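You operate a simulated robot arm through the tools that you are given. There is no shell and no other tool.

You run a simulated two-armed robot. Do the job below in one go: nothing can be reset, and whatever is moved stays where it is left.

Task
Vent the charged test coil, uncouple its hose and screw the dust cap on.
Fine: shut the charge valve and open the vent valve; part nothing till the gauge shows zero; push the coupling on to the hose post; cap the inlet stub tight; the test plug stays in.

It is judged by the outcome, as a careful person would: the job done as asked, and still so three seconds after it is handed in. It fails if anything else is knocked over, pushed out of place, dropped, spilled or broken. Lids that push on must go on centred and level and be pressed home; caps that screw on are set level and turned clockwise until they are tight.

Robot
Two 7-joint arms with fingered hands on one trunk that stands fixed in place. Base frame: the origin is at the foot of the trunk, x ahead of it, y to its left, z up; the work surface is at about z = 850. Lengths are in mm, angles in degrees, forces in N, time in s.
The left shoulder is at [50, 214, 869], the right one opposite. With the tool pointing down near the work surface each hand reaches from about 360 to 880 mm from the base axis, measured 20 degrees to its own side. Payload 3 kg a hand.
The tool frame of a hand sits at the grasp point between the pads (the TCP): z along the fingers, y along the line on which they close. The tips reach 26 mm beyond it. Largest opening 132 mm; the body of the gripper starts 73 mm behind the TCP. The gripper is a hand of 3 fingers: y runs from the thumb to the fingers, the wrist lies at [0, 0, -229] in the tool frame, and closing takes about 1.5 s.
Orientation is told as [roll, pitch, yaw] about the base's x, y, z axes, in that order, counted from this pose: with the fingers straight down and closing along the base's y, the tool's x points along the base's -x, its y along +y and its z along -z.

Tools
- The arms move only by the tool step_arm. It takes "left_rows", "right_rows" or both (then of equal length, played together; a hand with none holds still); each is a list of rows, each an object (a shift or turn left out is 0, a gripper value left out holds the last) with "xyz": the shift along the tool's x, y, z in mm, a list of three; "delta_rot": the turn, a rotation vector about the tool's x, y, z in degrees, a list of three. In form: [{"xyz": [dx, dy, dz], "delta_rot": [ax, ay, az]}, ...]. A call has 1 to 20 rows; each row shifts and turns the commanded pose from where the row before left it, along the tool's axes as they then stand. "left_claw" and "right_claw" are, for a hand that has rows, the gripper command, from -1 (shut) to 1 (fully open), values between in proportion, set as the call begins (left out, the last holds). Each row takes 0.2 s and may step no farther than 50 mm and 8.6 degrees from the row before; otherwise, or with a gripper value out of range, the whole call is refused. Where a pose cannot be reached the arm comes as near as it can. A force on the tool above 40 N (or 10 N above the force at the start of the call, whichever is more), or a blocked arm, ends the call early, and 0.2 s more pass. The fingers move at their own pace (about 72 mm/s each) and stop on an object; they squeeze with about 26 N. The grip force told is the motor's: it shows also when the fingers shut on nothing. Time passes only in rows, and 0.2 s behind the last, so rows that do not move let the fingers close. It gives the time, the measured TCP pose, the force on the tool (base axes), the opening and the grip force at its end, in the units of the frame above (readings bear some noise), with the torque about the TCP (base axes, N m) and any sound that the robot's microphone picked up.
- Cameras (640 x 400 px; columns grow to the right, rows downward): "scene" is now at [28.4, -45.4, 1508.2]; the picture's right is [-0.51, -0.86, 0.00], its down [-0.47, 0.28, -0.83] and it looks along [0.72, -0.43, -0.55] (base axes); focal length 334 px, centre (320, 200). "left" rides on the left gripper at [-62, 3, -92] in its tool frame; the picture's right is [-0.05, -1.00, 0.00], its down [0.83, -0.04, -0.56] and it looks along [0.55, -0.03, 0.83] (tool axes); focal length 230 px, centre (320, 200). "right" rides on the right gripper at [62, 3, -92] in its tool frame; the picture's right is [-0.05, 1.00, 0.00], its down [-0.83, -0.04, -0.56] and it looks along [-0.55, -0.03, 0.83] (tool axes); focal length 230 px, centre (320, 200). There is no depth. A picture from a camera that has moved, and an enlarged one, comes with that camera's place and axes in the base frame and with its lens.
- capture(camera): a new picture of that camera. The clock stands still meanwhile.
- set_grasp(shape, hand): the hand has 3 fingers and takes this shape, open, in about a second: jaw (thumb against the fingers, like two jaws); tri (thumb and two fingers); tip (a fingertip pinch); poke (one finger out to press); point (the index stretched); flat (the hand flat); cup (the hand cupped); fist (a fist). The gripper value then closes the fingers along that shape, each until it touches; the sizes above hold for jaw. It gives what a move gives, with no picture.
- pan_tilt(pan, tilt): turns the head with the scene camera to pan (to the left, within 86 degrees either way) and tilt (down, from -29 to 69), counted from straight ahead of the robot. It gives what a move gives.
- close_up(camera, box): a new picture of the part [left, top, right, bottom] of that camera's present view, enlarged. The clock stands still meanwhile.
- hand_in(): hands the job in; it is judged then, once.

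Places have to be worked out from the pictures, the camera data and where the tool is seen. Open the grippers and draw the arms clear of the work before you hand the job in, unless the task says otherwise.

The tools are called as a command line: name --argument value ..., lists and objects as JSON in quotes. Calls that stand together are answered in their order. step_arm: Moves the arms, as the interface text tells. Its arguments: {"type":"object","properties":{"left_rows":{"type":"array","items":{"type":"object","properties":{"xyz":{"type":"array","items":{"type":"number"}},"delta_rot":{"type":"array","items":{"type":"number"}}}}},"left_claw":{"type":"number"},"right_rows":{"type":"array","items":{"type":"object","properties":{"xyz":{"type":"array","items":{"type":"number"}},"delta_rot":{"type":"array","items":{"type":"number"}}}}},"right_claw":{"type":"number"}},"required":[]} The other tools are called the same way: set_grasp (shape, hand) gives the hand a shape; pan_tilt (pan, tilt) turns the head that bears the scene camera; capture (camera) takes a picture; close_up (camera, box) takes an enlarged picture of a part of a camera's view; hand_in () hands the job in.

At the start:

```text
t: 0.0
left_eef_pos: [429.2, -78.7, 1211.7]
left_tool_rot: [0.1, 0.0, -30.3]
left_contact_force: [0.0, -0.5, 1.0]
left_torque: [0.0, 0.01, 0.0]
left_grip_width: 132.1
left_finger_force: 0.0
left_shape: jaw
right_eef_pos: [351.7, -399.8, 1276.6]
right_tool_rot: [0.0, 0.0, -30.2]
right_contact_force: [-0.6, 0.3, -0.3]
right_torque: [-0.01, 0.05, 0.04]
right_grip_width: 131.8
right_finger_force: 0.1
right_shape: jaw
head pan, tilt: [-30.8, 33.5]
```

scene: 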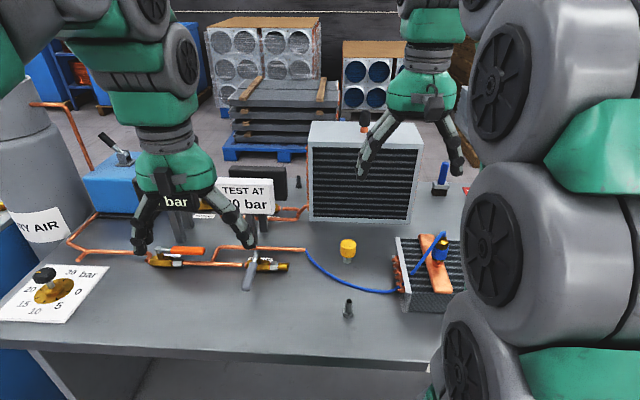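
right: 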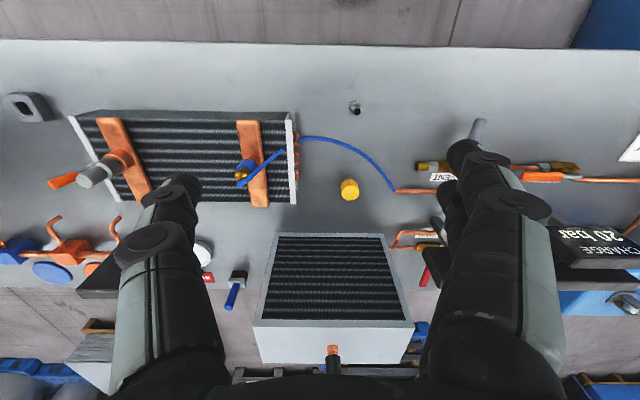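
left: 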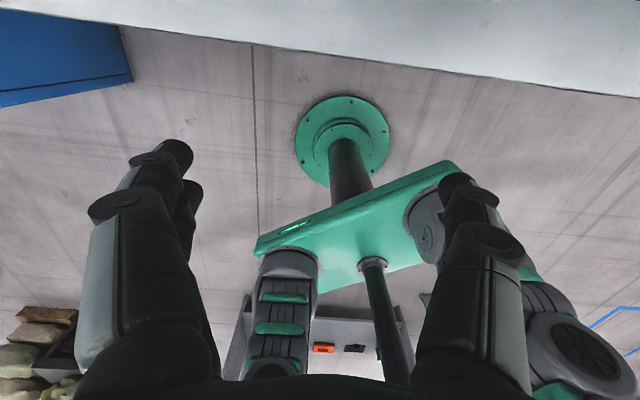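

I start by looking more closely at the bench: the valves, the gauge, the coil, the cap and the hose post.

close_up --camera "scene" --box '[0, 180, 160, 340]'

close_up --camera "scene" --box '[130, 160, 330, 300]'

close_up --camera "scene" --box '[300, 200, 480, 330]'

close_up --camera "right" --box '[0, 80, 320, 300]'

close_up --camera "right" --box '[320, 80, 640, 300]'

```text
2.50 times, centred on (80, 260) of scene
camera zoom: at [28.4, -45.4, 1508.2], right [-0.51, -0.86, 0.0], down [-0.47, 0.28, -0.83], along [0.72, -0.43, -0.55], focal length 835 px, centre (920, 50)
```

zoom: 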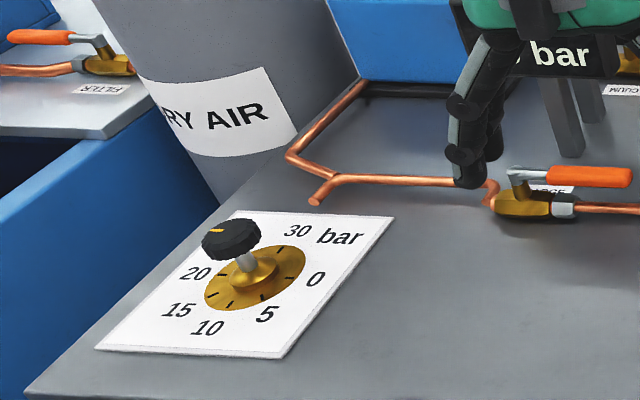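

```text
2.86 times, centred on (230, 230) of scene
camera zoom: at [28.4, -45.4, 1508.2], right [-0.51, -0.86, 0.0], down [-0.47, 0.28, -0.83], along [0.72, -0.43, -0.55], focal length 954 px, centre (577, 114)
```

zoom: 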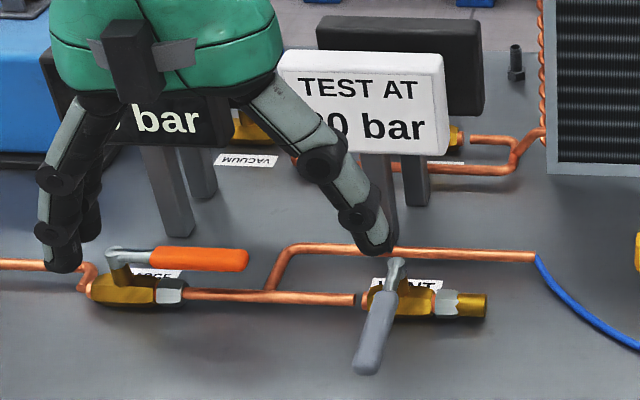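

```text
3.08 times, centred on (390, 265) of scene
camera zoom: at [28.4, -45.4, 1508.2], right [-0.51, -0.86, 0.0], down [-0.47, 0.28, -0.83], along [0.72, -0.43, -0.55], focal length 1028 px, centre (105, 0)
```

zoom: 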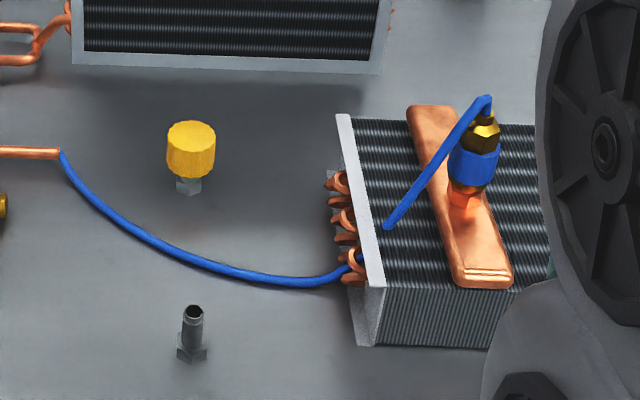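

```text
1.82 times, centred on (160, 190) of right
camera zoom: at [299.0, -366.9, 1367.1], right [0.55, 0.84, 0.0], down [0.7, -0.45, 0.56], along [0.46, -0.3, -0.83], focal length 418 px, centre (611, 218)
```

zoom: 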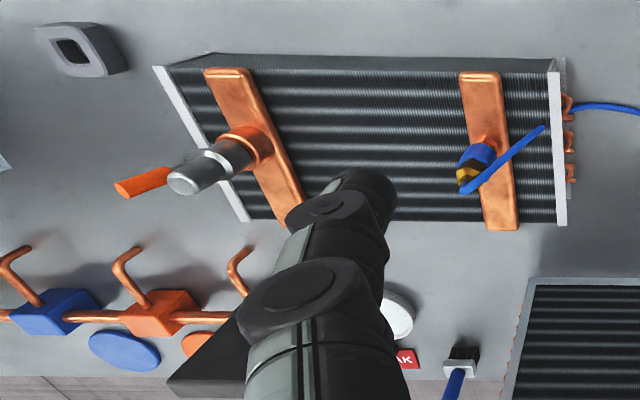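

```text
1.82 times, centred on (480, 190) of right
camera zoom: at [299.0, -366.9, 1367.1], right [0.55, 0.84, 0.0], down [0.7, -0.45, 0.56], along [0.46, -0.3, -0.83], focal length 418 px, centre (29, 218)
```

zoom: 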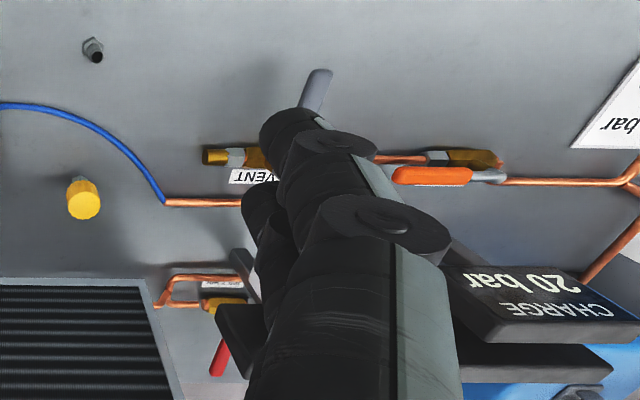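

The bench is turned about -30° from the base. I look around with the head to find the gauge and see the coil without the arm in the way.

pan_tilt --pan -60 --tilt 40

capture --camera "scene"

```text
t: 0.9
left_eef_pos: [429.3, -78.6, 1210.8]
left_tool_rot: [0.0, 0.1, -30.2]
left_contact_force: [-0.1, 0.2, -0.3]
left_torque: [0.0, 0.02, 0.01]
left_grip_width: 131.8
left_finger_force: 0.0
left_shape: jaw
right_eef_pos: [351.6, -401.2, 1276.6]
right_tool_rot: [-0.1, 0.0, -30.2]
right_contact_force: [-0.4, 0.6, -0.1]
right_torque: [0.02, 0.02, 0.0]
right_grip_width: 131.6
right_finger_force: 0.2
right_shape: jaw
head pan, tilt: [-60.0, 40.0]
```

```text
taken
```

scene: 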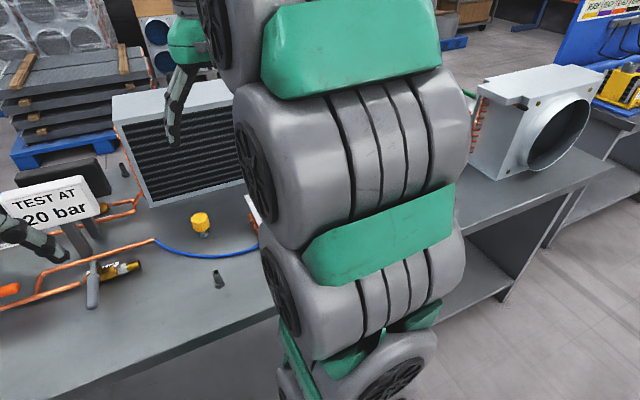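

The right arm hides the coil. I look left for the dial and for anything else that could be the gauge.

pan_tilt --pan -15 --tilt 40

capture --camera "scene"

```text
t: 2.1
left_eef_pos: [428.1, -78.9, 1212.5]
left_tool_rot: [0.0, 0.0, -30.2]
left_contact_force: [-0.5, -0.5, -0.4]
left_torque: [-0.03, -0.02, 0.02]
left_grip_width: 132.0
left_finger_force: 0.1
left_shape: jaw
right_eef_pos: [352.3, -400.3, 1276.8]
right_tool_rot: [0.0, 0.0, -30.2]
right_contact_force: [-0.4, -0.5, 0.0]
right_torque: [-0.04, 0.02, 0.01]
right_grip_width: 131.9
right_finger_force: 0.1
right_shape: jaw
head pan, tilt: [-15.0, 40.0]
```

```text
taken
```

scene: 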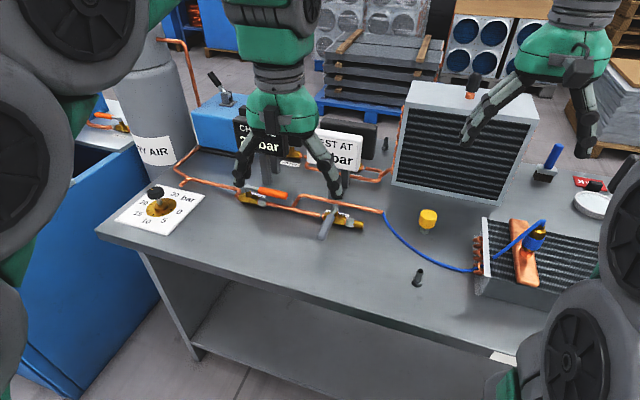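

The dial panel on the left could be the regulator, and the black "CHARGE … bar" sign is hidden by the left hand. I move the left hand toward bench-left and the right hand to the right to clear the view.

step_arm --left_rows '[{"xyz": [0, 40, -10]}, {"xyz": [0, 40, -10]}, {"xyz": [0, 40, -10]}, {"xyz": [0, 40, 0]}, {"xyz": [0, 40, 0]}, {"xyz": [0, 40, 0]}, {"xyz": [0, 30, 0]}]' --right_rows '[{"xyz": [0, -30, 0]}, {"xyz": [0, -30, 0]}, {"xyz": [0, -30, 0]}, {"xyz": [0, -30, 0]}, {"xyz": [0, -30, 0]}, {"xyz": [0, -30, 0]}, {"xyz": [0, -20, 0]}]'

pan_tilt --pan -25 --tilt 40

capture --camera "scene"

capture --camera "right"

```text
t: 3.7
left_eef_pos: [564.7, 154.8, 1243.0]
left_tool_rot: [0.0, -0.1, -30.3]
left_contact_force: [-0.1, -0.2, -0.4]
left_torque: [-0.01, -0.02, 0.0]
left_grip_width: 131.9
left_finger_force: 0.0
left_shape: jaw
right_eef_pos: [250.8, -573.5, 1277.3]
right_tool_rot: [-0.1, 0.1, -30.1]
right_contact_force: [-0.2, 0.6, 0.3]
right_torque: [0.03, -0.01, 0.0]
right_grip_width: 131.9
right_finger_force: 0.0
right_shape: jaw
head pan, tilt: [-15.0, 40.0]
```

```text
t: 4.4
left_eef_pos: [564.6, 153.6, 1243.1]
left_tool_rot: [-0.1, -0.1, -30.2]
left_contact_force: [-0.1, -0.2, -0.2]
left_torque: [0.01, 0.04, -0.02]
left_grip_width: 132.0
left_finger_force: 0.0
left_shape: jaw
right_eef_pos: [251.4, -573.0, 1277.4]
right_tool_rot: [0.0, -0.1, -30.2]
right_contact_force: [-0.7, -1.2, 0.5]
right_torque: [0.01, -0.01, 0.01]
right_grip_width: 132.1
right_finger_force: 0.2
right_shape: jaw
head pan, tilt: [-25.0, 40.0]
```

```text
taken
```

scene: 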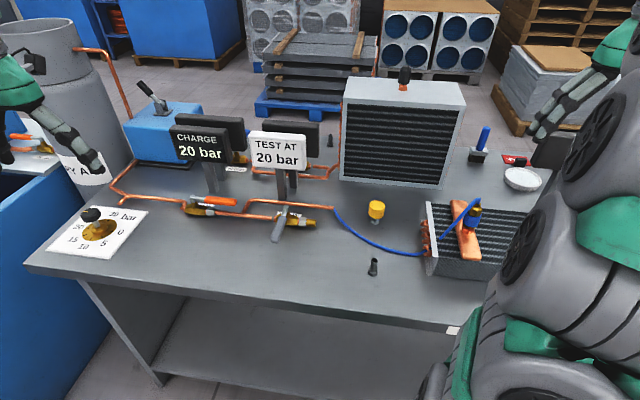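

```text
taken
camera right: at [198.3, -539.7, 1367.6], right [0.55, 0.84, 0.0], down [0.7, -0.45, 0.56], along [0.47, -0.3, -0.83], focal length 230 px, centre (320, 200)
```

right: 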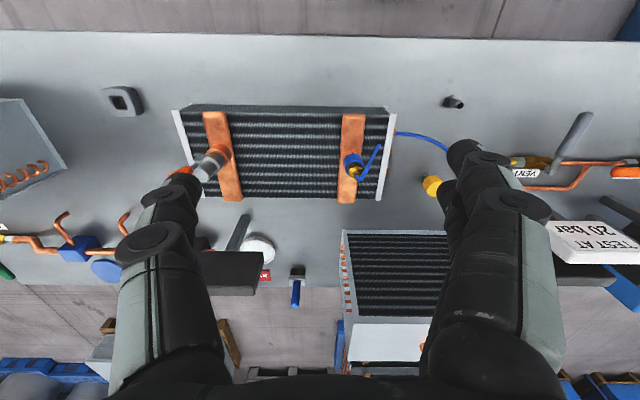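

Now the black display and white placard are both visible. I enlarge them, the dial and the valve area.

close_up --camera "scene" --box '[160, 100, 350, 250]'

close_up --camera "scene" --box '[30, 180, 180, 270]'

close_up --camera "scene" --box '[330, 180, 530, 300]'

close_up --camera "right" --box '[150, 80, 420, 240]'

capture --camera "left"

```text
2.67 times, centred on (255, 175) of scene
camera zoom: at [29.2, -35.9, 1498.3], right [-0.42, -0.91, 0.0], down [-0.58, 0.27, -0.77], along [0.69, -0.32, -0.64], focal length 891 px, centre (493, 267)
```

zoom: 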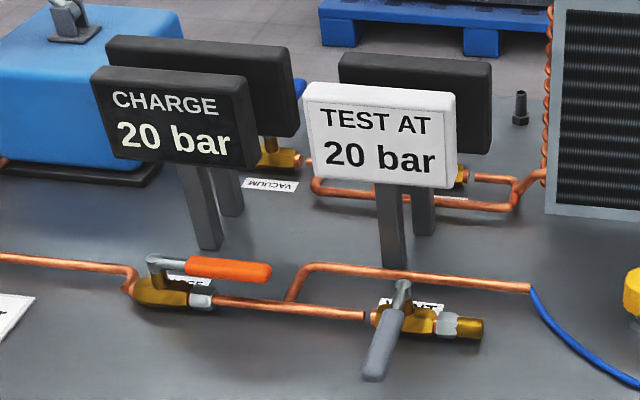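

```text
4.27 times, centred on (105, 225) of scene
camera zoom: at [29.2, -35.9, 1498.3], right [-0.42, -0.91, 0.0], down [-0.58, 0.27, -0.77], along [0.69, -0.32, -0.64], focal length 1425 px, centre (1237, 93)
```

zoom: 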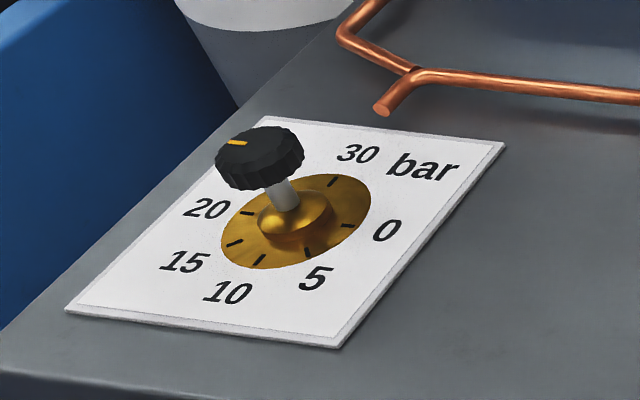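

```text
3.20 times, centred on (430, 240) of scene
camera zoom: at [29.2, -35.9, 1498.3], right [-0.42, -0.91, 0.0], down [-0.58, 0.27, -0.77], along [0.69, -0.32, -0.64], focal length 1069 px, centre (-32, 72)
```

zoom: 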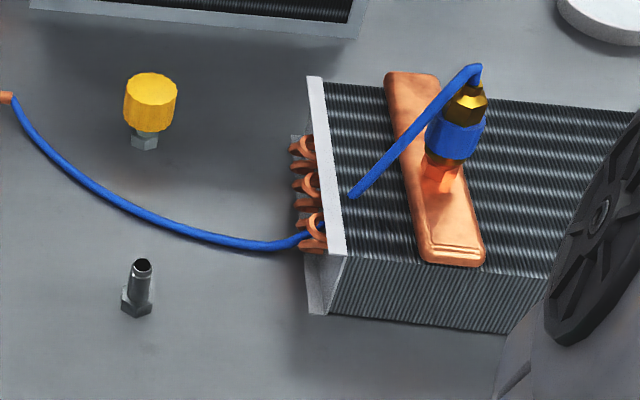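

```text
2.37 times, centred on (285, 160) of right
camera zoom: at [198.3, -539.7, 1367.6], right [0.55, 0.84, 0.0], down [0.7, -0.45, 0.56], along [0.47, -0.3, -0.83], focal length 545 px, centre (403, 295)
```

zoom: 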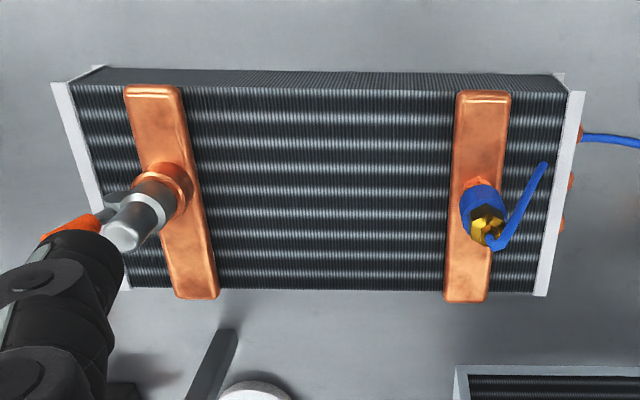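

```text
taken
camera left: at [619.5, 126.2, 1334.4], right [-0.46, -0.89, 0.0], down [-0.74, 0.38, 0.55], along [-0.49, 0.25, -0.83], focal length 230 px, centre (320, 200)
```

left: 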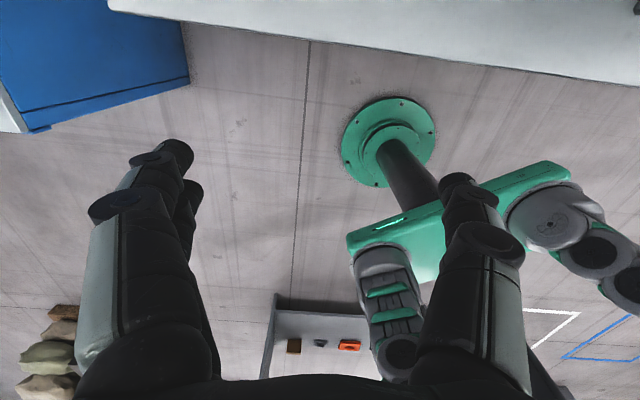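

The black "CHARGE 20 bar" box appears to be the digital gauge. The charge valve's orange lever lies along its pipe (open) and the vent's grey lever lies across it (shut). I bring the right hand over the vent so its camera can measure the valves.

step_arm --right_rows '[{"xyz": [-4, 41, 14]}, {"xyz": [-4, 41, 14]}, {"xyz": [-4, 41, 14]}, {"xyz": [-4, 41, 14]}, {"xyz": [-4, 41, 14]}, {"xyz": [-4, 41, 14]}, {"xyz": [-4, 41, 14]}, {"xyz": [-4, 41, 14]}, {"xyz": [-4, 41, 14]}, {"xyz": [-4, 41, 14]}, {"xyz": [-4, 41, 14]}, {"xyz": [-4, 41, 14]}]' --right_claw 1

capture --camera "right"

capture --camera "scene"

```text
t: 7.0
left_eef_pos: [563.5, 153.5, 1241.0]
left_tool_rot: [-0.1, -0.2, -30.2]
left_contact_force: [0.3, 0.0, -0.2]
left_torque: [0.02, 0.02, -0.01]
left_grip_width: 131.8
left_finger_force: 0.0
left_shape: jaw
right_eef_pos: [541.0, -171.0, 1109.6]
right_tool_rot: [0.1, -0.1, -30.2]
right_contact_force: [-1.1, 0.0, 0.0]
right_torque: [0.02, -0.03, 0.01]
right_grip_width: 132.1
right_finger_force: 0.1
right_shape: jaw
head pan, tilt: [-25.0, 40.0]
```

```text
taken
camera right: at [486.9, -137.3, 1200.4], right [0.55, 0.84, 0.0], down [0.7, -0.46, 0.56], along [0.47, -0.3, -0.83], focal length 230 px, centre (320, 200)
```

right: 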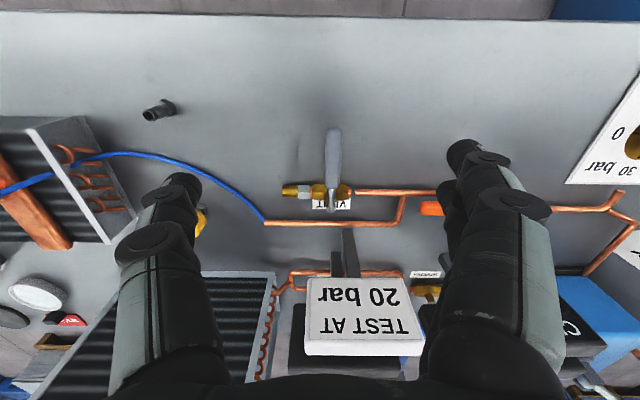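

```text
taken
```

scene: 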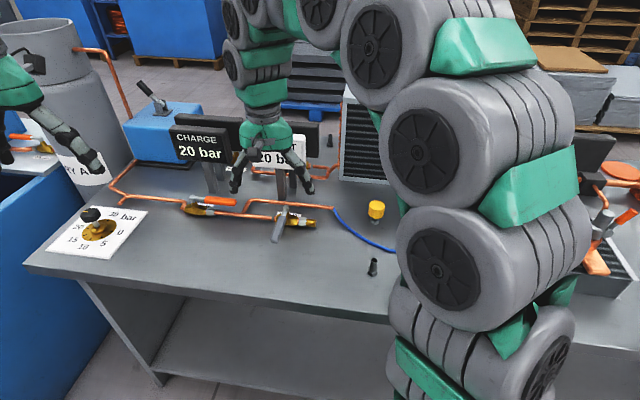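

I enlarge the vent and charge valves in the right-hand view for measurements.

close_up --camera "right" --box '[240, 110, 480, 260]'

close_up --camera "scene" --box '[160, 110, 350, 250]'

```text
2.67 times, centred on (360, 185) of right
camera zoom: at [486.9, -137.3, 1200.4], right [0.55, 0.84, 0.0], down [0.7, -0.46, 0.56], along [0.47, -0.3, -0.83], focal length 614 px, centre (213, 240)
```

zoom: 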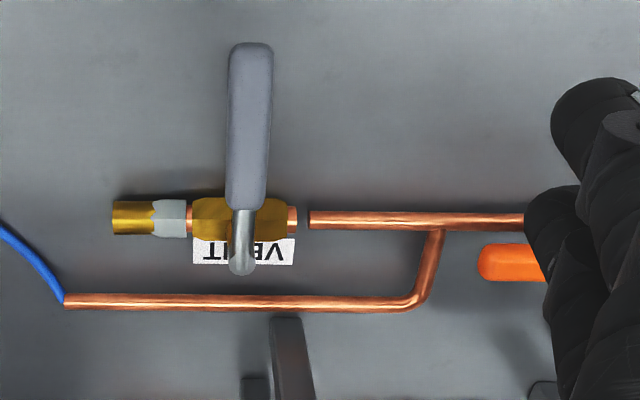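

```text
2.86 times, centred on (255, 180) of scene
camera zoom: at [29.1, -35.9, 1498.3], right [-0.42, -0.91, 0.0], down [-0.58, 0.27, -0.77], along [0.69, -0.32, -0.64], focal length 954 px, centre (506, 257)
```

zoom: 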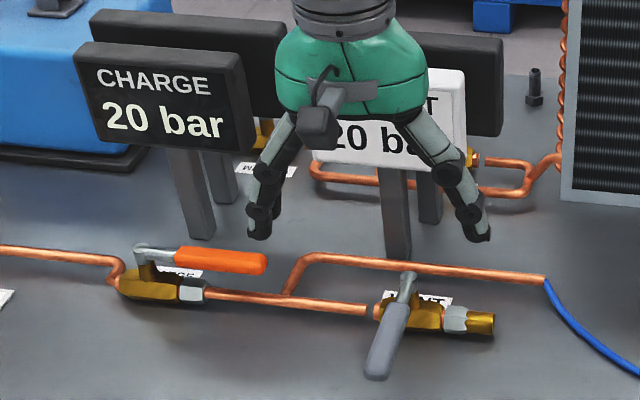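

The valve levers sit at about z≈910: vent pivot ≈(666,-233), charge pivot ≈(813,-22) with its tip ≈(746,-120), and the bench yaw is about -34°. I shut the right fingers into a pusher and tilt the hand 25° so it leans back from the sign.

step_arm --right_rows '[{"delta_rot": [0, -6.25, 0]}, {"delta_rot": [0, -6.25, 0]}, {"delta_rot": [0, -6.25, 0]}, {"delta_rot": [0, -6.25, 0]}, {}, {}, {}, {}]' --right_claw -1

capture --camera "right"

close_up --camera "scene" --box '[160, 80, 350, 250]'

```text
t: 8.8
left_eef_pos: [563.9, 153.9, 1242.0]
left_tool_rot: [0.0, -0.1, -30.2]
left_contact_force: [-0.5, -0.5, -0.9]
left_torque: [0.0, -0.02, -0.01]
left_grip_width: 132.2
left_finger_force: 0.1
left_shape: jaw
right_eef_pos: [540.5, -172.2, 1110.0]
right_tool_rot: [-0.1, -25.1, -30.2]
right_contact_force: [-0.2, -0.3, 0.2]
right_torque: [0.03, -0.01, -0.02]
right_grip_width: 0.0
right_finger_force: 25.7
right_shape: jaw
head pan, tilt: [-25.0, 40.0]
```

```text
taken
camera right: at [458.6, -121.7, 1164.5], right [0.54, 0.84, 0.02], down [0.43, -0.3, 0.85], along [0.72, -0.45, -0.52], focal length 230 px, centre (320, 200)
```

right: 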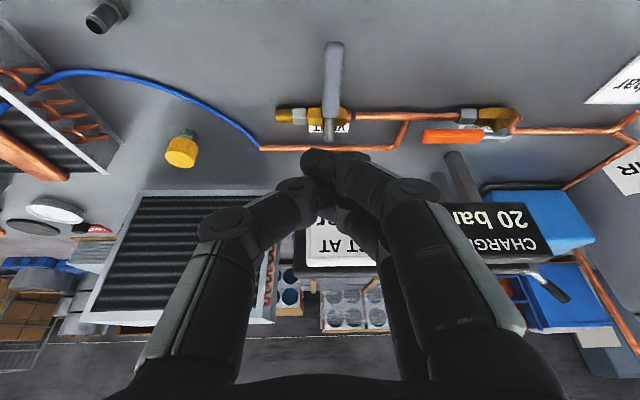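

```text
2.35 times, centred on (255, 165) of scene
camera zoom: at [29.1, -35.9, 1498.3], right [-0.42, -0.91, 0.0], down [-0.58, 0.27, -0.77], along [0.69, -0.32, -0.64], focal length 786 px, centre (473, 282)
```

zoom: 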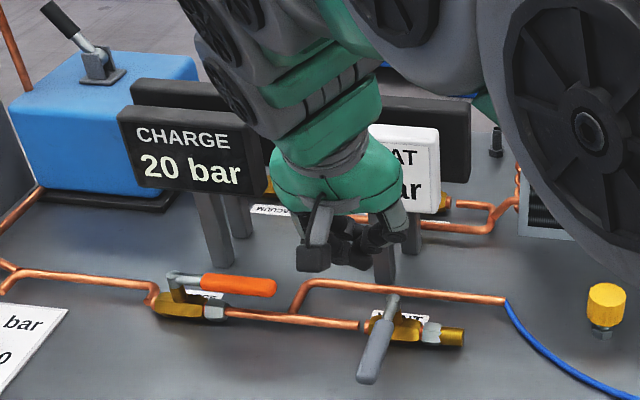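

This tilted view shows the charge lever well, so I enlarge it to cross-check.

close_up --camera "right" --box '[260, 30, 540, 180]'

```text
2.29 times, centred on (400, 105) of right
camera zoom: at [458.6, -121.7, 1164.5], right [0.54, 0.84, 0.02], down [0.43, -0.3, 0.85], along [0.72, -0.45, -0.52], focal length 526 px, centre (137, 417)
```

zoom: 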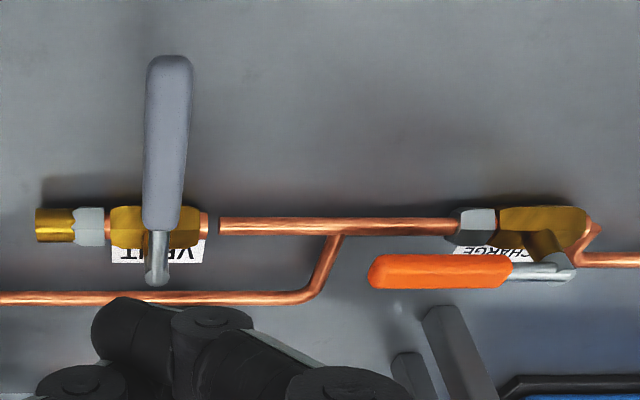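

Both views agree to a few mm: charge lever pivot ≈(812,-19), tip ≈(745,-118), z≈911. I move the shut fingers to above the far side of the orange lever near its tip.

step_arm --right_rows '[{"xyz": [-17.6, 24.3, 25.5]}, {"xyz": [-17.6, 24.3, 25.5]}, {"xyz": [-17.6, 24.3, 25.5]}, {"xyz": [-17.6, 24.3, 25.5]}, {"xyz": [-17.6, 24.3, 25.5]}, {"xyz": [-17.6, 24.3, 25.5]}, {"xyz": [-17.6, 24.3, 25.5]}]'

close_up --camera "scene" --box '[130, 100, 330, 250]'

capture --camera "right"

```text
t: 10.4
left_eef_pos: [563.9, 154.0, 1242.3]
left_tool_rot: [0.0, -0.1, -30.2]
left_contact_force: [-0.3, -0.4, 0.3]
left_torque: [-0.01, -0.02, 0.02]
left_grip_width: 131.8
left_finger_force: 0.1
left_shape: jaw
right_eef_pos: [788.5, -118.2, 996.2]
right_tool_rot: [0.0, -25.0, -30.1]
right_contact_force: [-0.2, 0.9, 0.5]
right_torque: [0.02, 0.03, -0.01]
right_grip_width: 0.0
right_finger_force: 26.0
right_shape: jaw
head pan, tilt: [-25.0, 40.0]
```

```text
2.67 times, centred on (230, 175) of scene
camera zoom: at [29.1, -35.9, 1498.3], right [-0.42, -0.91, 0.0], down [-0.58, 0.27, -0.77], along [0.69, -0.32, -0.64], focal length 891 px, centre (560, 267)
```

zoom: 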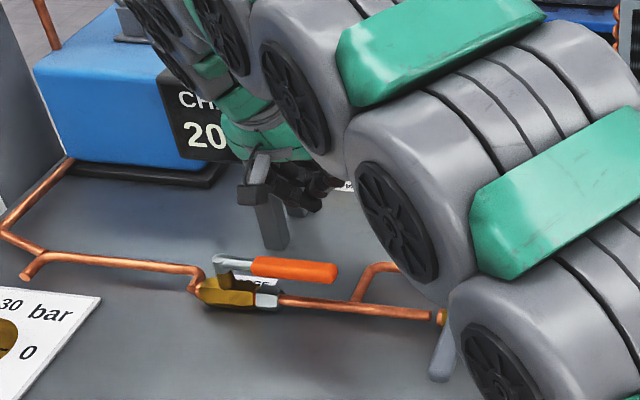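

```text
taken
camera right: at [707.0, -68.1, 1052.7], right [0.54, 0.84, 0.02], down [0.43, -0.3, 0.85], along [0.72, -0.45, -0.52], focal length 230 px, centre (320, 200)
```

right: 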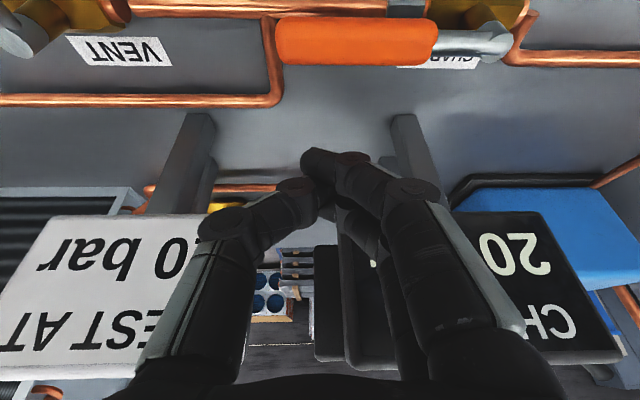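

The fingers are over the far side of the orange lever, in the gap between the two signs with no contact. I lower them beside the lever.

step_arm --right_rows '[{"xyz": [10.6, 0, 22.7]}, {"xyz": [10.6, 0, 22.7]}, {"xyz": [10.6, 0, 22.7]}]'

capture --camera "right"

close_up --camera "scene" --box '[130, 130, 290, 250]'

```text
t: 11.2
left_eef_pos: [564.8, 153.2, 1242.3]
left_tool_rot: [0.0, -0.1, -30.2]
left_contact_force: [-0.6, 0.4, -0.4]
left_torque: [-0.03, -0.02, 0.03]
left_grip_width: 131.8
left_finger_force: 0.1
left_shape: jaw
right_eef_pos: [787.8, -118.7, 923.9]
right_tool_rot: [0.0, -25.1, -30.2]
right_contact_force: [1.2, -0.2, 1.9]
right_torque: [0.03, 0.01, -0.02]
right_grip_width: 0.3
right_finger_force: 25.7
right_shape: jaw
head pan, tilt: [-25.0, 40.0]
```

```text
taken
camera right: at [705.8, -68.7, 978.8], right [0.54, 0.84, 0.02], down [0.42, -0.3, 0.85], along [0.72, -0.45, -0.52], focal length 230 px, centre (320, 200)
```

right: 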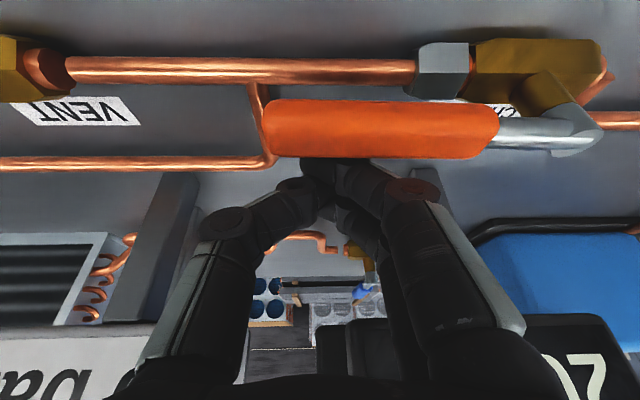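

```text
3.33 times, centred on (210, 190) of scene
camera zoom: at [29.1, -35.9, 1498.3], right [-0.42, -0.91, 0.0], down [-0.58, 0.27, -0.77], along [0.69, -0.32, -0.64], focal length 1113 px, centre (687, 233)
```

zoom: 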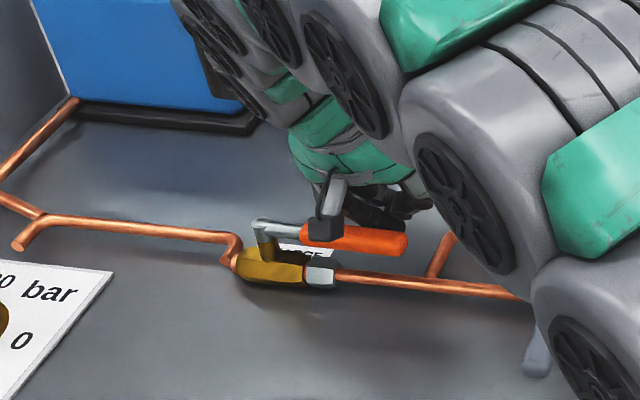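

The fingertips are just behind the orange lever at about its own height. I drag the lever toward the robot along its arc (clockwise to shut).

step_arm --right_rows '[{"xyz": [8.8, 0, -4.1]}, {"xyz": [8.8, 0, -4.1]}, {"xyz": [11.6, -0.8, -5.4]}, {"xyz": [11.6, -0.8, -5.4]}, {"xyz": [11.4, 2.6, -5.3]}, {"xyz": [11.4, 2.6, -5.3]}, {"xyz": [10.4, 5.7, -4.8]}, {"xyz": [10.4, 5.7, -4.8]}]'

capture --camera "right"

close_up --camera "scene" --box '[130, 130, 290, 250]'

```text
t: 13.0
left_eef_pos: [565.1, 153.1, 1242.5]
left_tool_rot: [0.0, -0.1, -30.2]
left_contact_force: [0.2, -0.2, -0.1]
left_torque: [0.03, -0.01, 0.0]
left_grip_width: 132.1
left_finger_force: 0.1
left_shape: jaw
right_eef_pos: [715.0, -60.7, 923.6]
right_tool_rot: [0.0, -25.0, -30.2]
right_contact_force: [0.1, -1.3, 0.2]
right_torque: [0.03, 0.03, -0.03]
right_grip_width: 0.0
right_finger_force: 26.1
right_shape: jaw
head pan, tilt: [-25.0, 40.0]
```

```text
taken
camera right: at [632.2, -9.9, 979.5], right [0.54, 0.84, 0.02], down [0.43, -0.3, 0.85], along [0.72, -0.45, -0.52], focal length 230 px, centre (320, 200)
```

right: 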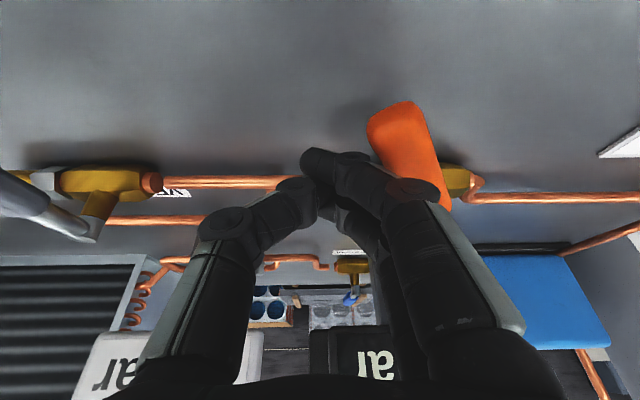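

```text
3.33 times, centred on (210, 190) of scene
camera zoom: at [29.1, -35.9, 1498.3], right [-0.42, -0.91, 0.0], down [-0.58, 0.27, -0.77], along [0.69, -0.32, -0.64], focal length 1113 px, centre (687, 233)
```

zoom: 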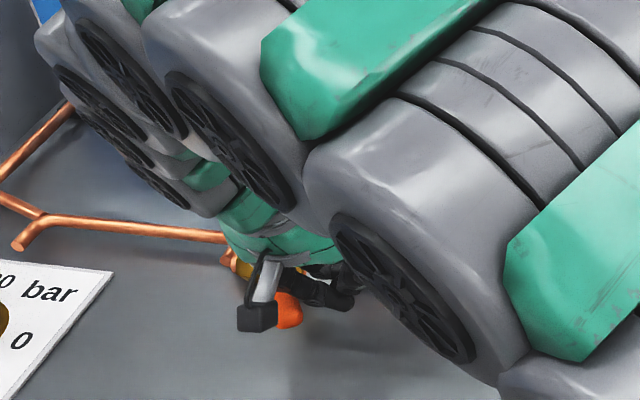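

The lever has swung most of the way with little force. I continue the arc, pushing to the left until the stop is felt.

step_arm --right_rows '[{"xyz": [8.8, 8.5, -4.1]}, {"xyz": [8.8, 8.5, -4.1]}, {"xyz": [6.4, 10.7, -3]}, {"xyz": [6.4, 10.7, -3]}, {"xyz": [3.7, 12.1, -1.8]}, {"xyz": [3.7, 12.1, -1.8]}]'

capture --camera "right"

```text
t: 14.4
left_eef_pos: [565.2, 156.5, 1242.0]
left_tool_rot: [0.2, -0.2, -30.0]
left_contact_force: [22.9, 30.3, 19.5]
left_torque: [-0.9, 0.31, 0.25]
left_grip_width: 130.9
left_finger_force: 0.1
left_shape: jaw
right_eef_pos: [709.3, 14.2, 923.4]
right_tool_rot: [0.0, -25.0, -30.3]
right_contact_force: [-0.6, -4.5, 4.4]
right_torque: [0.08, 0.06, -0.03]
right_grip_width: 0.1
right_finger_force: 25.7
right_shape: jaw
head pan, tilt: [-25.0, 40.0]
```

```text
taken
camera right: at [628.0, 65.6, 979.6], right [0.54, 0.84, 0.02], down [0.43, -0.3, 0.85], along [0.72, -0.45, -0.52], focal length 230 px, centre (320, 200)
```

right: 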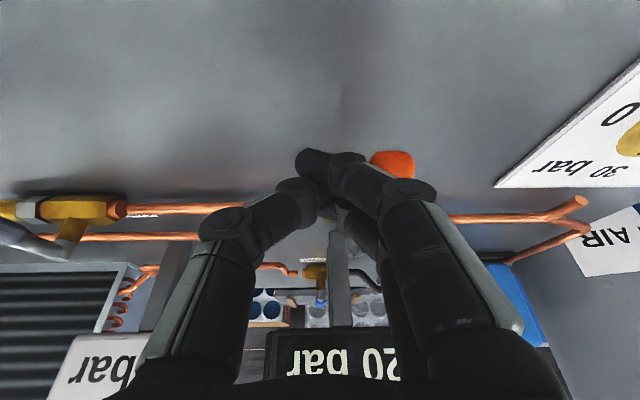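

The right arm is brushing the left hand (about 40 N on it), so I move the left hand away, up and to the left, before going on.

step_arm --left_rows '[{"xyz": [0, 20, -15]}, {"xyz": [0, 25, -20]}, {"xyz": [0, 25, -20]}, {"xyz": [0, 25, -20]}]'

capture --camera "scene"

```text
t: 15.4
left_eef_pos: [570.8, 176.7, 1239.5]
left_tool_rot: [0.0, -0.1, -30.3]
left_contact_force: [0.7, 1.2, -1.1]
left_torque: [0.11, -0.05, -0.06]
left_grip_width: 131.9
left_finger_force: 0.0
left_shape: jaw
left hand out of reach, approached as far as the arm can: row 1, 2, 3, 4
right_eef_pos: [710.7, 16.2, 924.8]
right_tool_rot: [0.1, -25.0, -30.1]
right_contact_force: [-0.9, -0.5, 2.4]
right_torque: [0.06, 0.02, -0.01]
right_grip_width: 0.1
right_finger_force: 25.8
right_shape: jaw
head pan, tilt: [-25.0, 40.0]
```

```text
taken
```

scene: 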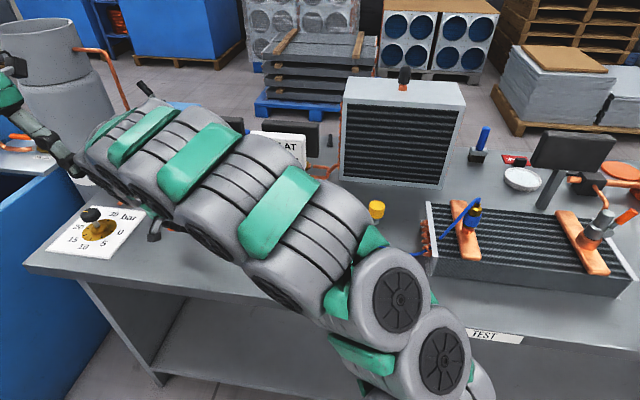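

The left hand is free now. I nudge the lever a bit further left to feel its stop.

step_arm --right_rows '[{"xyz": [0, 4, 0]}, {"xyz": [0, 4, 0]}, {"xyz": [0, 4, 0]}]' --left_rows '[{"xyz": [10, 5, 0]}, {"xyz": [10, 5, 0]}, {"xyz": [10, 5, 0]}]'

close_up --camera "right" --box '[240, 100, 560, 300]'

```text
t: 16.2
left_eef_pos: [553.6, 205.9, 1240.6]
left_tool_rot: [0.0, 0.0, -30.4]
left_contact_force: [-0.3, 0.4, -0.3]
left_torque: [-0.04, 0.01, -0.01]
left_grip_width: 131.9
left_finger_force: 0.1
left_shape: jaw
right_eef_pos: [716.4, 25.0, 924.3]
right_tool_rot: [0.0, -25.0, -30.2]
right_contact_force: [-12.0, -13.2, 10.0]
right_torque: [0.1, 0.05, 0.16]
right_grip_width: 0.0
right_finger_force: 26.3
right_shape: jaw
head pan, tilt: [-25.0, 40.0]
```

```text
2.00 times, centred on (400, 200) of right
camera zoom: at [634.1, 75.1, 979.1], right [0.54, 0.84, 0.02], down [0.43, -0.3, 0.85], along [0.72, -0.46, -0.52], focal length 460 px, centre (160, 200)
```

zoom: 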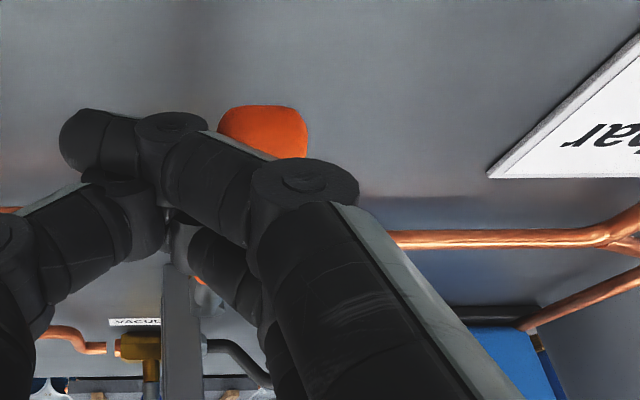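

Force has risen to about 18 N, likely the stop. One small extra push will confirm it.

step_arm --right_rows '[{"xyz": [0, 2, 0]}, {"xyz": [0, 2, 0]}]'

```text
t: 16.8
left_eef_pos: [552.8, 206.1, 1240.0]
left_tool_rot: [-0.1, 0.0, -30.2]
left_contact_force: [0.0, 0.5, 0.1]
left_torque: [-0.01, 0.02, 0.04]
left_grip_width: 132.0
left_finger_force: 0.2
left_shape: jaw
right_eef_pos: [716.4, 26.4, 924.0]
right_tool_rot: [-0.2, -25.0, -30.4]
right_contact_force: [-15.6, -23.3, 14.2]
right_torque: [-0.03, 0.09, 0.11]
right_grip_width: 0.2
right_finger_force: 26.2
right_shape: jaw
head pan, tilt: [-25.0, 40.0]
```

The force climbs with no motion, so the charge valve is against its stop. I back off, lift, and move over to the vent lever's left side.

step_arm --right_rows '[{"xyz": [0, -8, 0]}, {"xyz": [0, -10, 0]}, {"xyz": [-11.4, -5, -24.5]}, {"xyz": [-11.4, -5, -24.5]}, {"xyz": [-11.4, -5, -24.5]}, {"xyz": [3, -35, 0]}, {"xyz": [3, -35, 0]}, {"xyz": [3, -35, 0]}, {"xyz": [3, -35, 0]}, {"xyz": [3, -20, 0]}]'

capture --camera "scene"

capture --camera "right"

```text
t: 19.0
left_eef_pos: [554.3, 207.1, 1240.3]
left_tool_rot: [0.0, -0.1, -30.2]
left_contact_force: [-0.5, -0.3, -0.4]
left_torque: [-0.02, -0.01, 0.02]
left_grip_width: 131.9
left_finger_force: 0.1
left_shape: jaw
right_eef_pos: [608.1, -130.4, 997.3]
right_tool_rot: [-0.1, -24.9, -30.2]
right_contact_force: [0.1, 0.2, 0.3]
right_torque: [0.02, 0.01, 0.02]
right_grip_width: 0.3
right_finger_force: 25.7
right_shape: jaw
head pan, tilt: [-25.0, 40.0]
```

```text
taken
```

scene: 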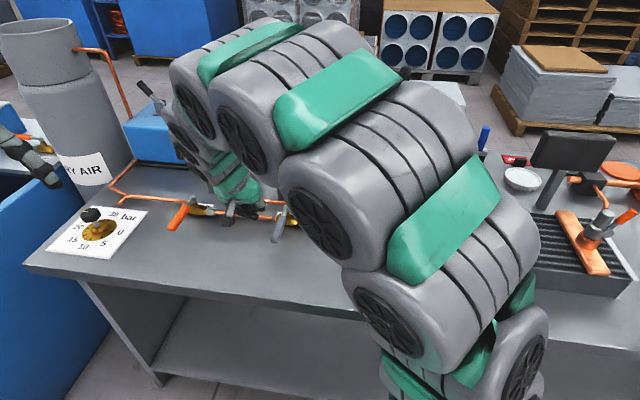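

```text
taken
camera right: at [526.9, -79.7, 1052.8], right [0.54, 0.84, 0.02], down [0.43, -0.3, 0.85], along [0.72, -0.45, -0.52], focal length 230 px, centre (320, 200)
```

right: 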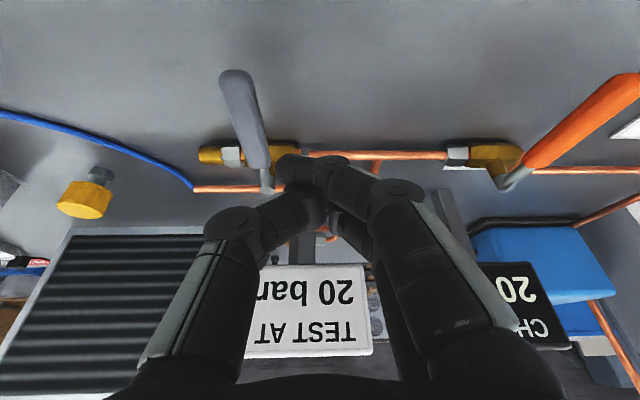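

The charge lever is now across its pipe (shut). I lower the fingers to the left of the grey vent lever and sweep it counter-clockwise toward bench-right.

step_arm --right_rows '[{"xyz": [10.4, 0, 22.3]}, {"xyz": [10.4, 0, 22.3]}, {"xyz": [10.4, 0, 22.3]}, {"xyz": [1.2, -17.5, -0.5]}, {"xyz": [1.2, -17.5, -0.5]}, {"xyz": [1.4, -12.5, -0.6]}, {"xyz": [1.4, -12.5, -0.6]}, {"xyz": [-1.6, -12.5, 0.7]}, {"xyz": [-1.6, -12.5, 0.7]}, {"xyz": [-4.5, -11.6, 2.1]}, {"xyz": [-4.5, -11.6, 2.1]}]'

capture --camera "right"

```text
t: 21.4
left_eef_pos: [553.4, 207.3, 1239.8]
left_tool_rot: [0.0, 0.0, -30.1]
left_contact_force: [-0.1, 0.2, -0.3]
left_torque: [0.05, 0.0, -0.02]
left_grip_width: 132.0
left_finger_force: 0.1
left_shape: jaw
right_eef_pos: [561.0, -228.0, 924.7]
right_tool_rot: [0.0, -24.9, -30.1]
right_contact_force: [-0.7, 0.2, 0.7]
right_torque: [0.03, 0.0, -0.03]
right_grip_width: 0.0
right_finger_force: 25.8
right_shape: jaw
head pan, tilt: [-25.0, 40.0]
```

```text
taken
camera right: at [479.1, -177.6, 979.9], right [0.54, 0.84, 0.02], down [0.43, -0.3, 0.85], along [0.72, -0.45, -0.52], focal length 230 px, centre (320, 200)
```

right: 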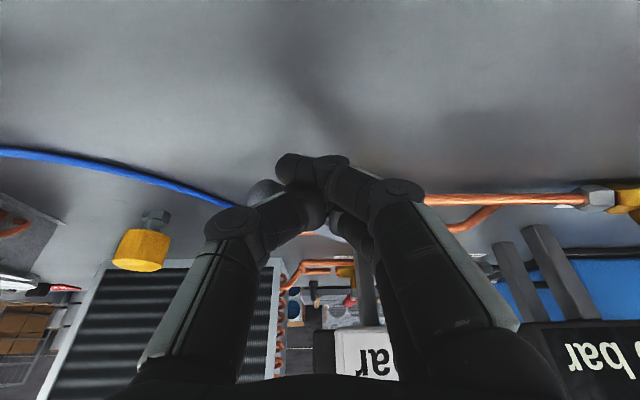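

The grey lever is moving ahead of the fingers. I continue the sweep forward and right.

step_arm --right_rows '[{"xyz": [-7, -10, 3.3]}, {"xyz": [-7, -10, 3.3]}, {"xyz": [-9.2, -7.7, 4.3]}, {"xyz": [-9.2, -7.7, 4.3]}, {"xyz": [-10.5, -4.7, 4.9]}, {"xyz": [-10.5, -4.7, 4.9]}]'

capture --camera "right"

close_up --camera "scene" --box '[140, 110, 340, 260]'

```text
t: 22.8
left_eef_pos: [554.7, 208.0, 1240.7]
left_tool_rot: [0.0, 0.0, -30.3]
left_contact_force: [0.1, 0.5, 1.1]
left_torque: [0.05, -0.01, -0.02]
left_grip_width: 132.1
left_finger_force: 0.0
left_shape: jaw
right_eef_pos: [589.1, -297.2, 924.5]
right_tool_rot: [-0.1, -25.0, -30.2]
right_contact_force: [-5.5, 5.3, 0.7]
right_torque: [0.08, 0.07, -0.01]
right_grip_width: 0.1
right_finger_force: 26.1
right_shape: jaw
head pan, tilt: [-25.0, 40.0]
```

```text
taken
camera right: at [507.8, -246.0, 980.4], right [0.54, 0.84, 0.02], down [0.43, -0.3, 0.85], along [0.72, -0.45, -0.52], focal length 230 px, centre (320, 200)
```

right: 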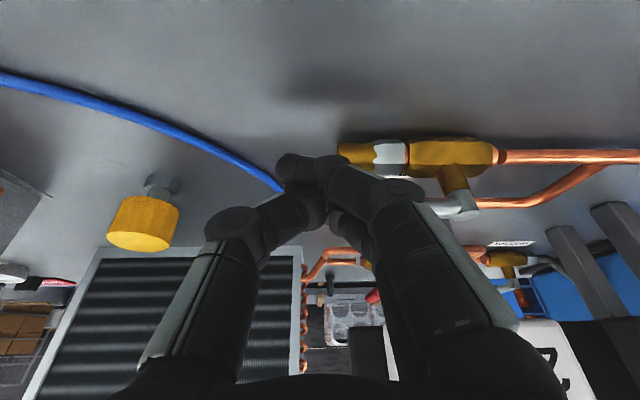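

```text
2.67 times, centred on (240, 185) of scene
camera zoom: at [29.1, -35.8, 1498.3], right [-0.42, -0.91, 0.0], down [-0.58, 0.27, -0.77], along [0.69, -0.32, -0.64], focal length 891 px, centre (533, 240)
```

zoom: 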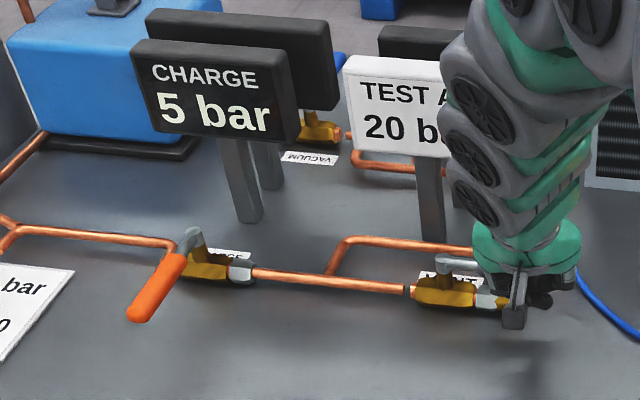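

The gauge has dropped to 5 bar, so venting has begun. I push the vent lever on to its stop.

step_arm --right_rows '[{"xyz": [-3.6, 0, 1.7]}, {"xyz": [-3.6, 0, 1.7]}, {"xyz": [-3.6, 0, 1.7]}]'

close_up --camera "scene" --box '[140, 110, 340, 260]'

```text
t: 23.3
left_eef_pos: [553.9, 206.7, 1241.0]
left_tool_rot: [0.0, 0.0, -30.2]
left_contact_force: [0.6, -0.3, -0.4]
left_torque: [0.02, 0.0, 0.03]
left_grip_width: 131.8
left_finger_force: 0.1
left_shape: jaw
right_eef_pos: [592.0, -297.7, 921.7]
right_tool_rot: [-0.2, -24.5, -30.2]
right_contact_force: [-18.3, 17.0, 3.2]
right_torque: [0.17, 0.17, -0.15]
right_grip_width: 0.1
right_finger_force: 25.8
right_shape: jaw
head pan, tilt: [-25.0, 40.0]
stopped in row 2 (right hand): the force on the tool passed its limit at 46 N (the readings are from after the stop); the commanded pose is now the measured one
```

```text
2.67 times, centred on (240, 185) of scene
camera zoom: at [28.9, -35.7, 1498.3], right [-0.42, -0.91, 0.0], down [-0.58, 0.27, -0.77], along [0.69, -0.32, -0.64], focal length 891 px, centre (533, 240)
```

zoom: 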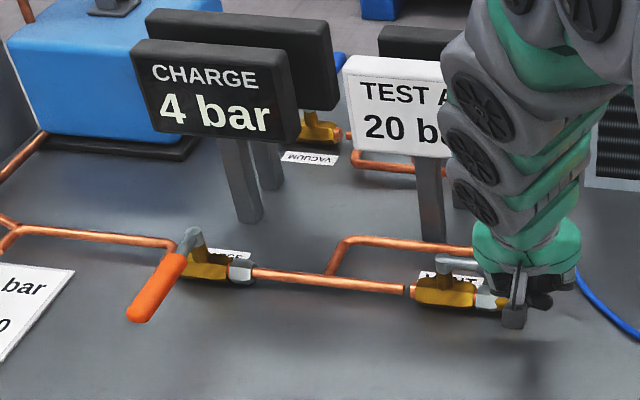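

The lever hit its stop (46 N) and the gauge reads 4 bar. I back off, lift clear, and bring the hand upright.

step_arm --right_rows '[{"xyz": [9, 0, -4.2]}, {"xyz": [13, 0, -6]}, {"xyz": [-12, 0, -26]}, {"xyz": [-12, 0, -26]}, {"xyz": [-12, 0, -26]}, {"xyz": [-12, 0, -26]}, {"xyz": [0, -10, 0], "delta_rot": [0, 6.2, 0]}, {"xyz": [0, -10, 0], "delta_rot": [0, 6.3, 0]}, {"xyz": [0, -10, 0], "delta_rot": [0, 6.3, 0]}, {"xyz": [0, -10, 0], "delta_rot": [0, 6.2, 0]}]' --right_claw 1

capture --camera "scene"

capture --camera "right"

```text
t: 25.5
left_eef_pos: [554.0, 207.7, 1239.6]
left_tool_rot: [0.0, 0.0, -30.1]
left_contact_force: [0.9, -0.6, 0.8]
left_torque: [0.01, 0.0, -0.02]
left_grip_width: 132.2
left_finger_force: 0.0
left_shape: jaw
right_eef_pos: [549.9, -320.3, 1037.4]
right_tool_rot: [-0.1, 0.4, -30.2]
right_contact_force: [0.4, -0.4, -1.1]
right_torque: [-0.02, -0.02, -0.02]
right_grip_width: 131.9
right_finger_force: 0.0
right_shape: jaw
head pan, tilt: [-25.0, 40.0]
```

```text
taken
```

scene: 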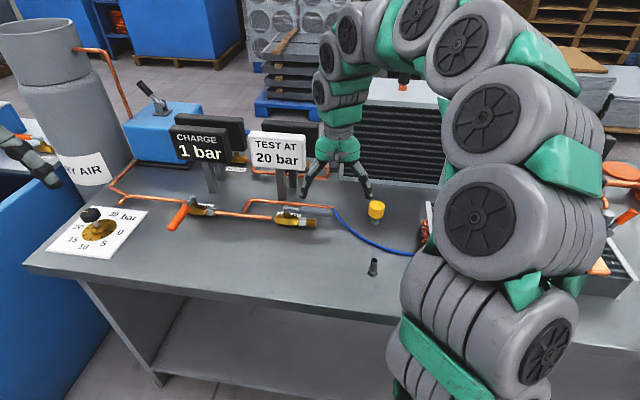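

```text
taken
camera right: at [497.7, -286.9, 1128.4], right [0.55, 0.84, 0.0], down [0.7, -0.46, 0.55], along [0.46, -0.3, -0.84], focal length 230 px, centre (320, 200)
```

right: 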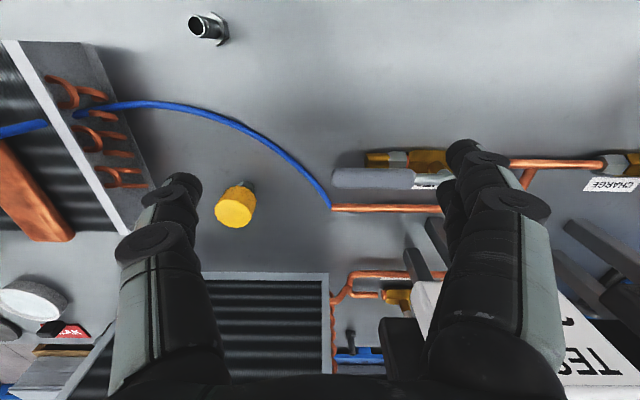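

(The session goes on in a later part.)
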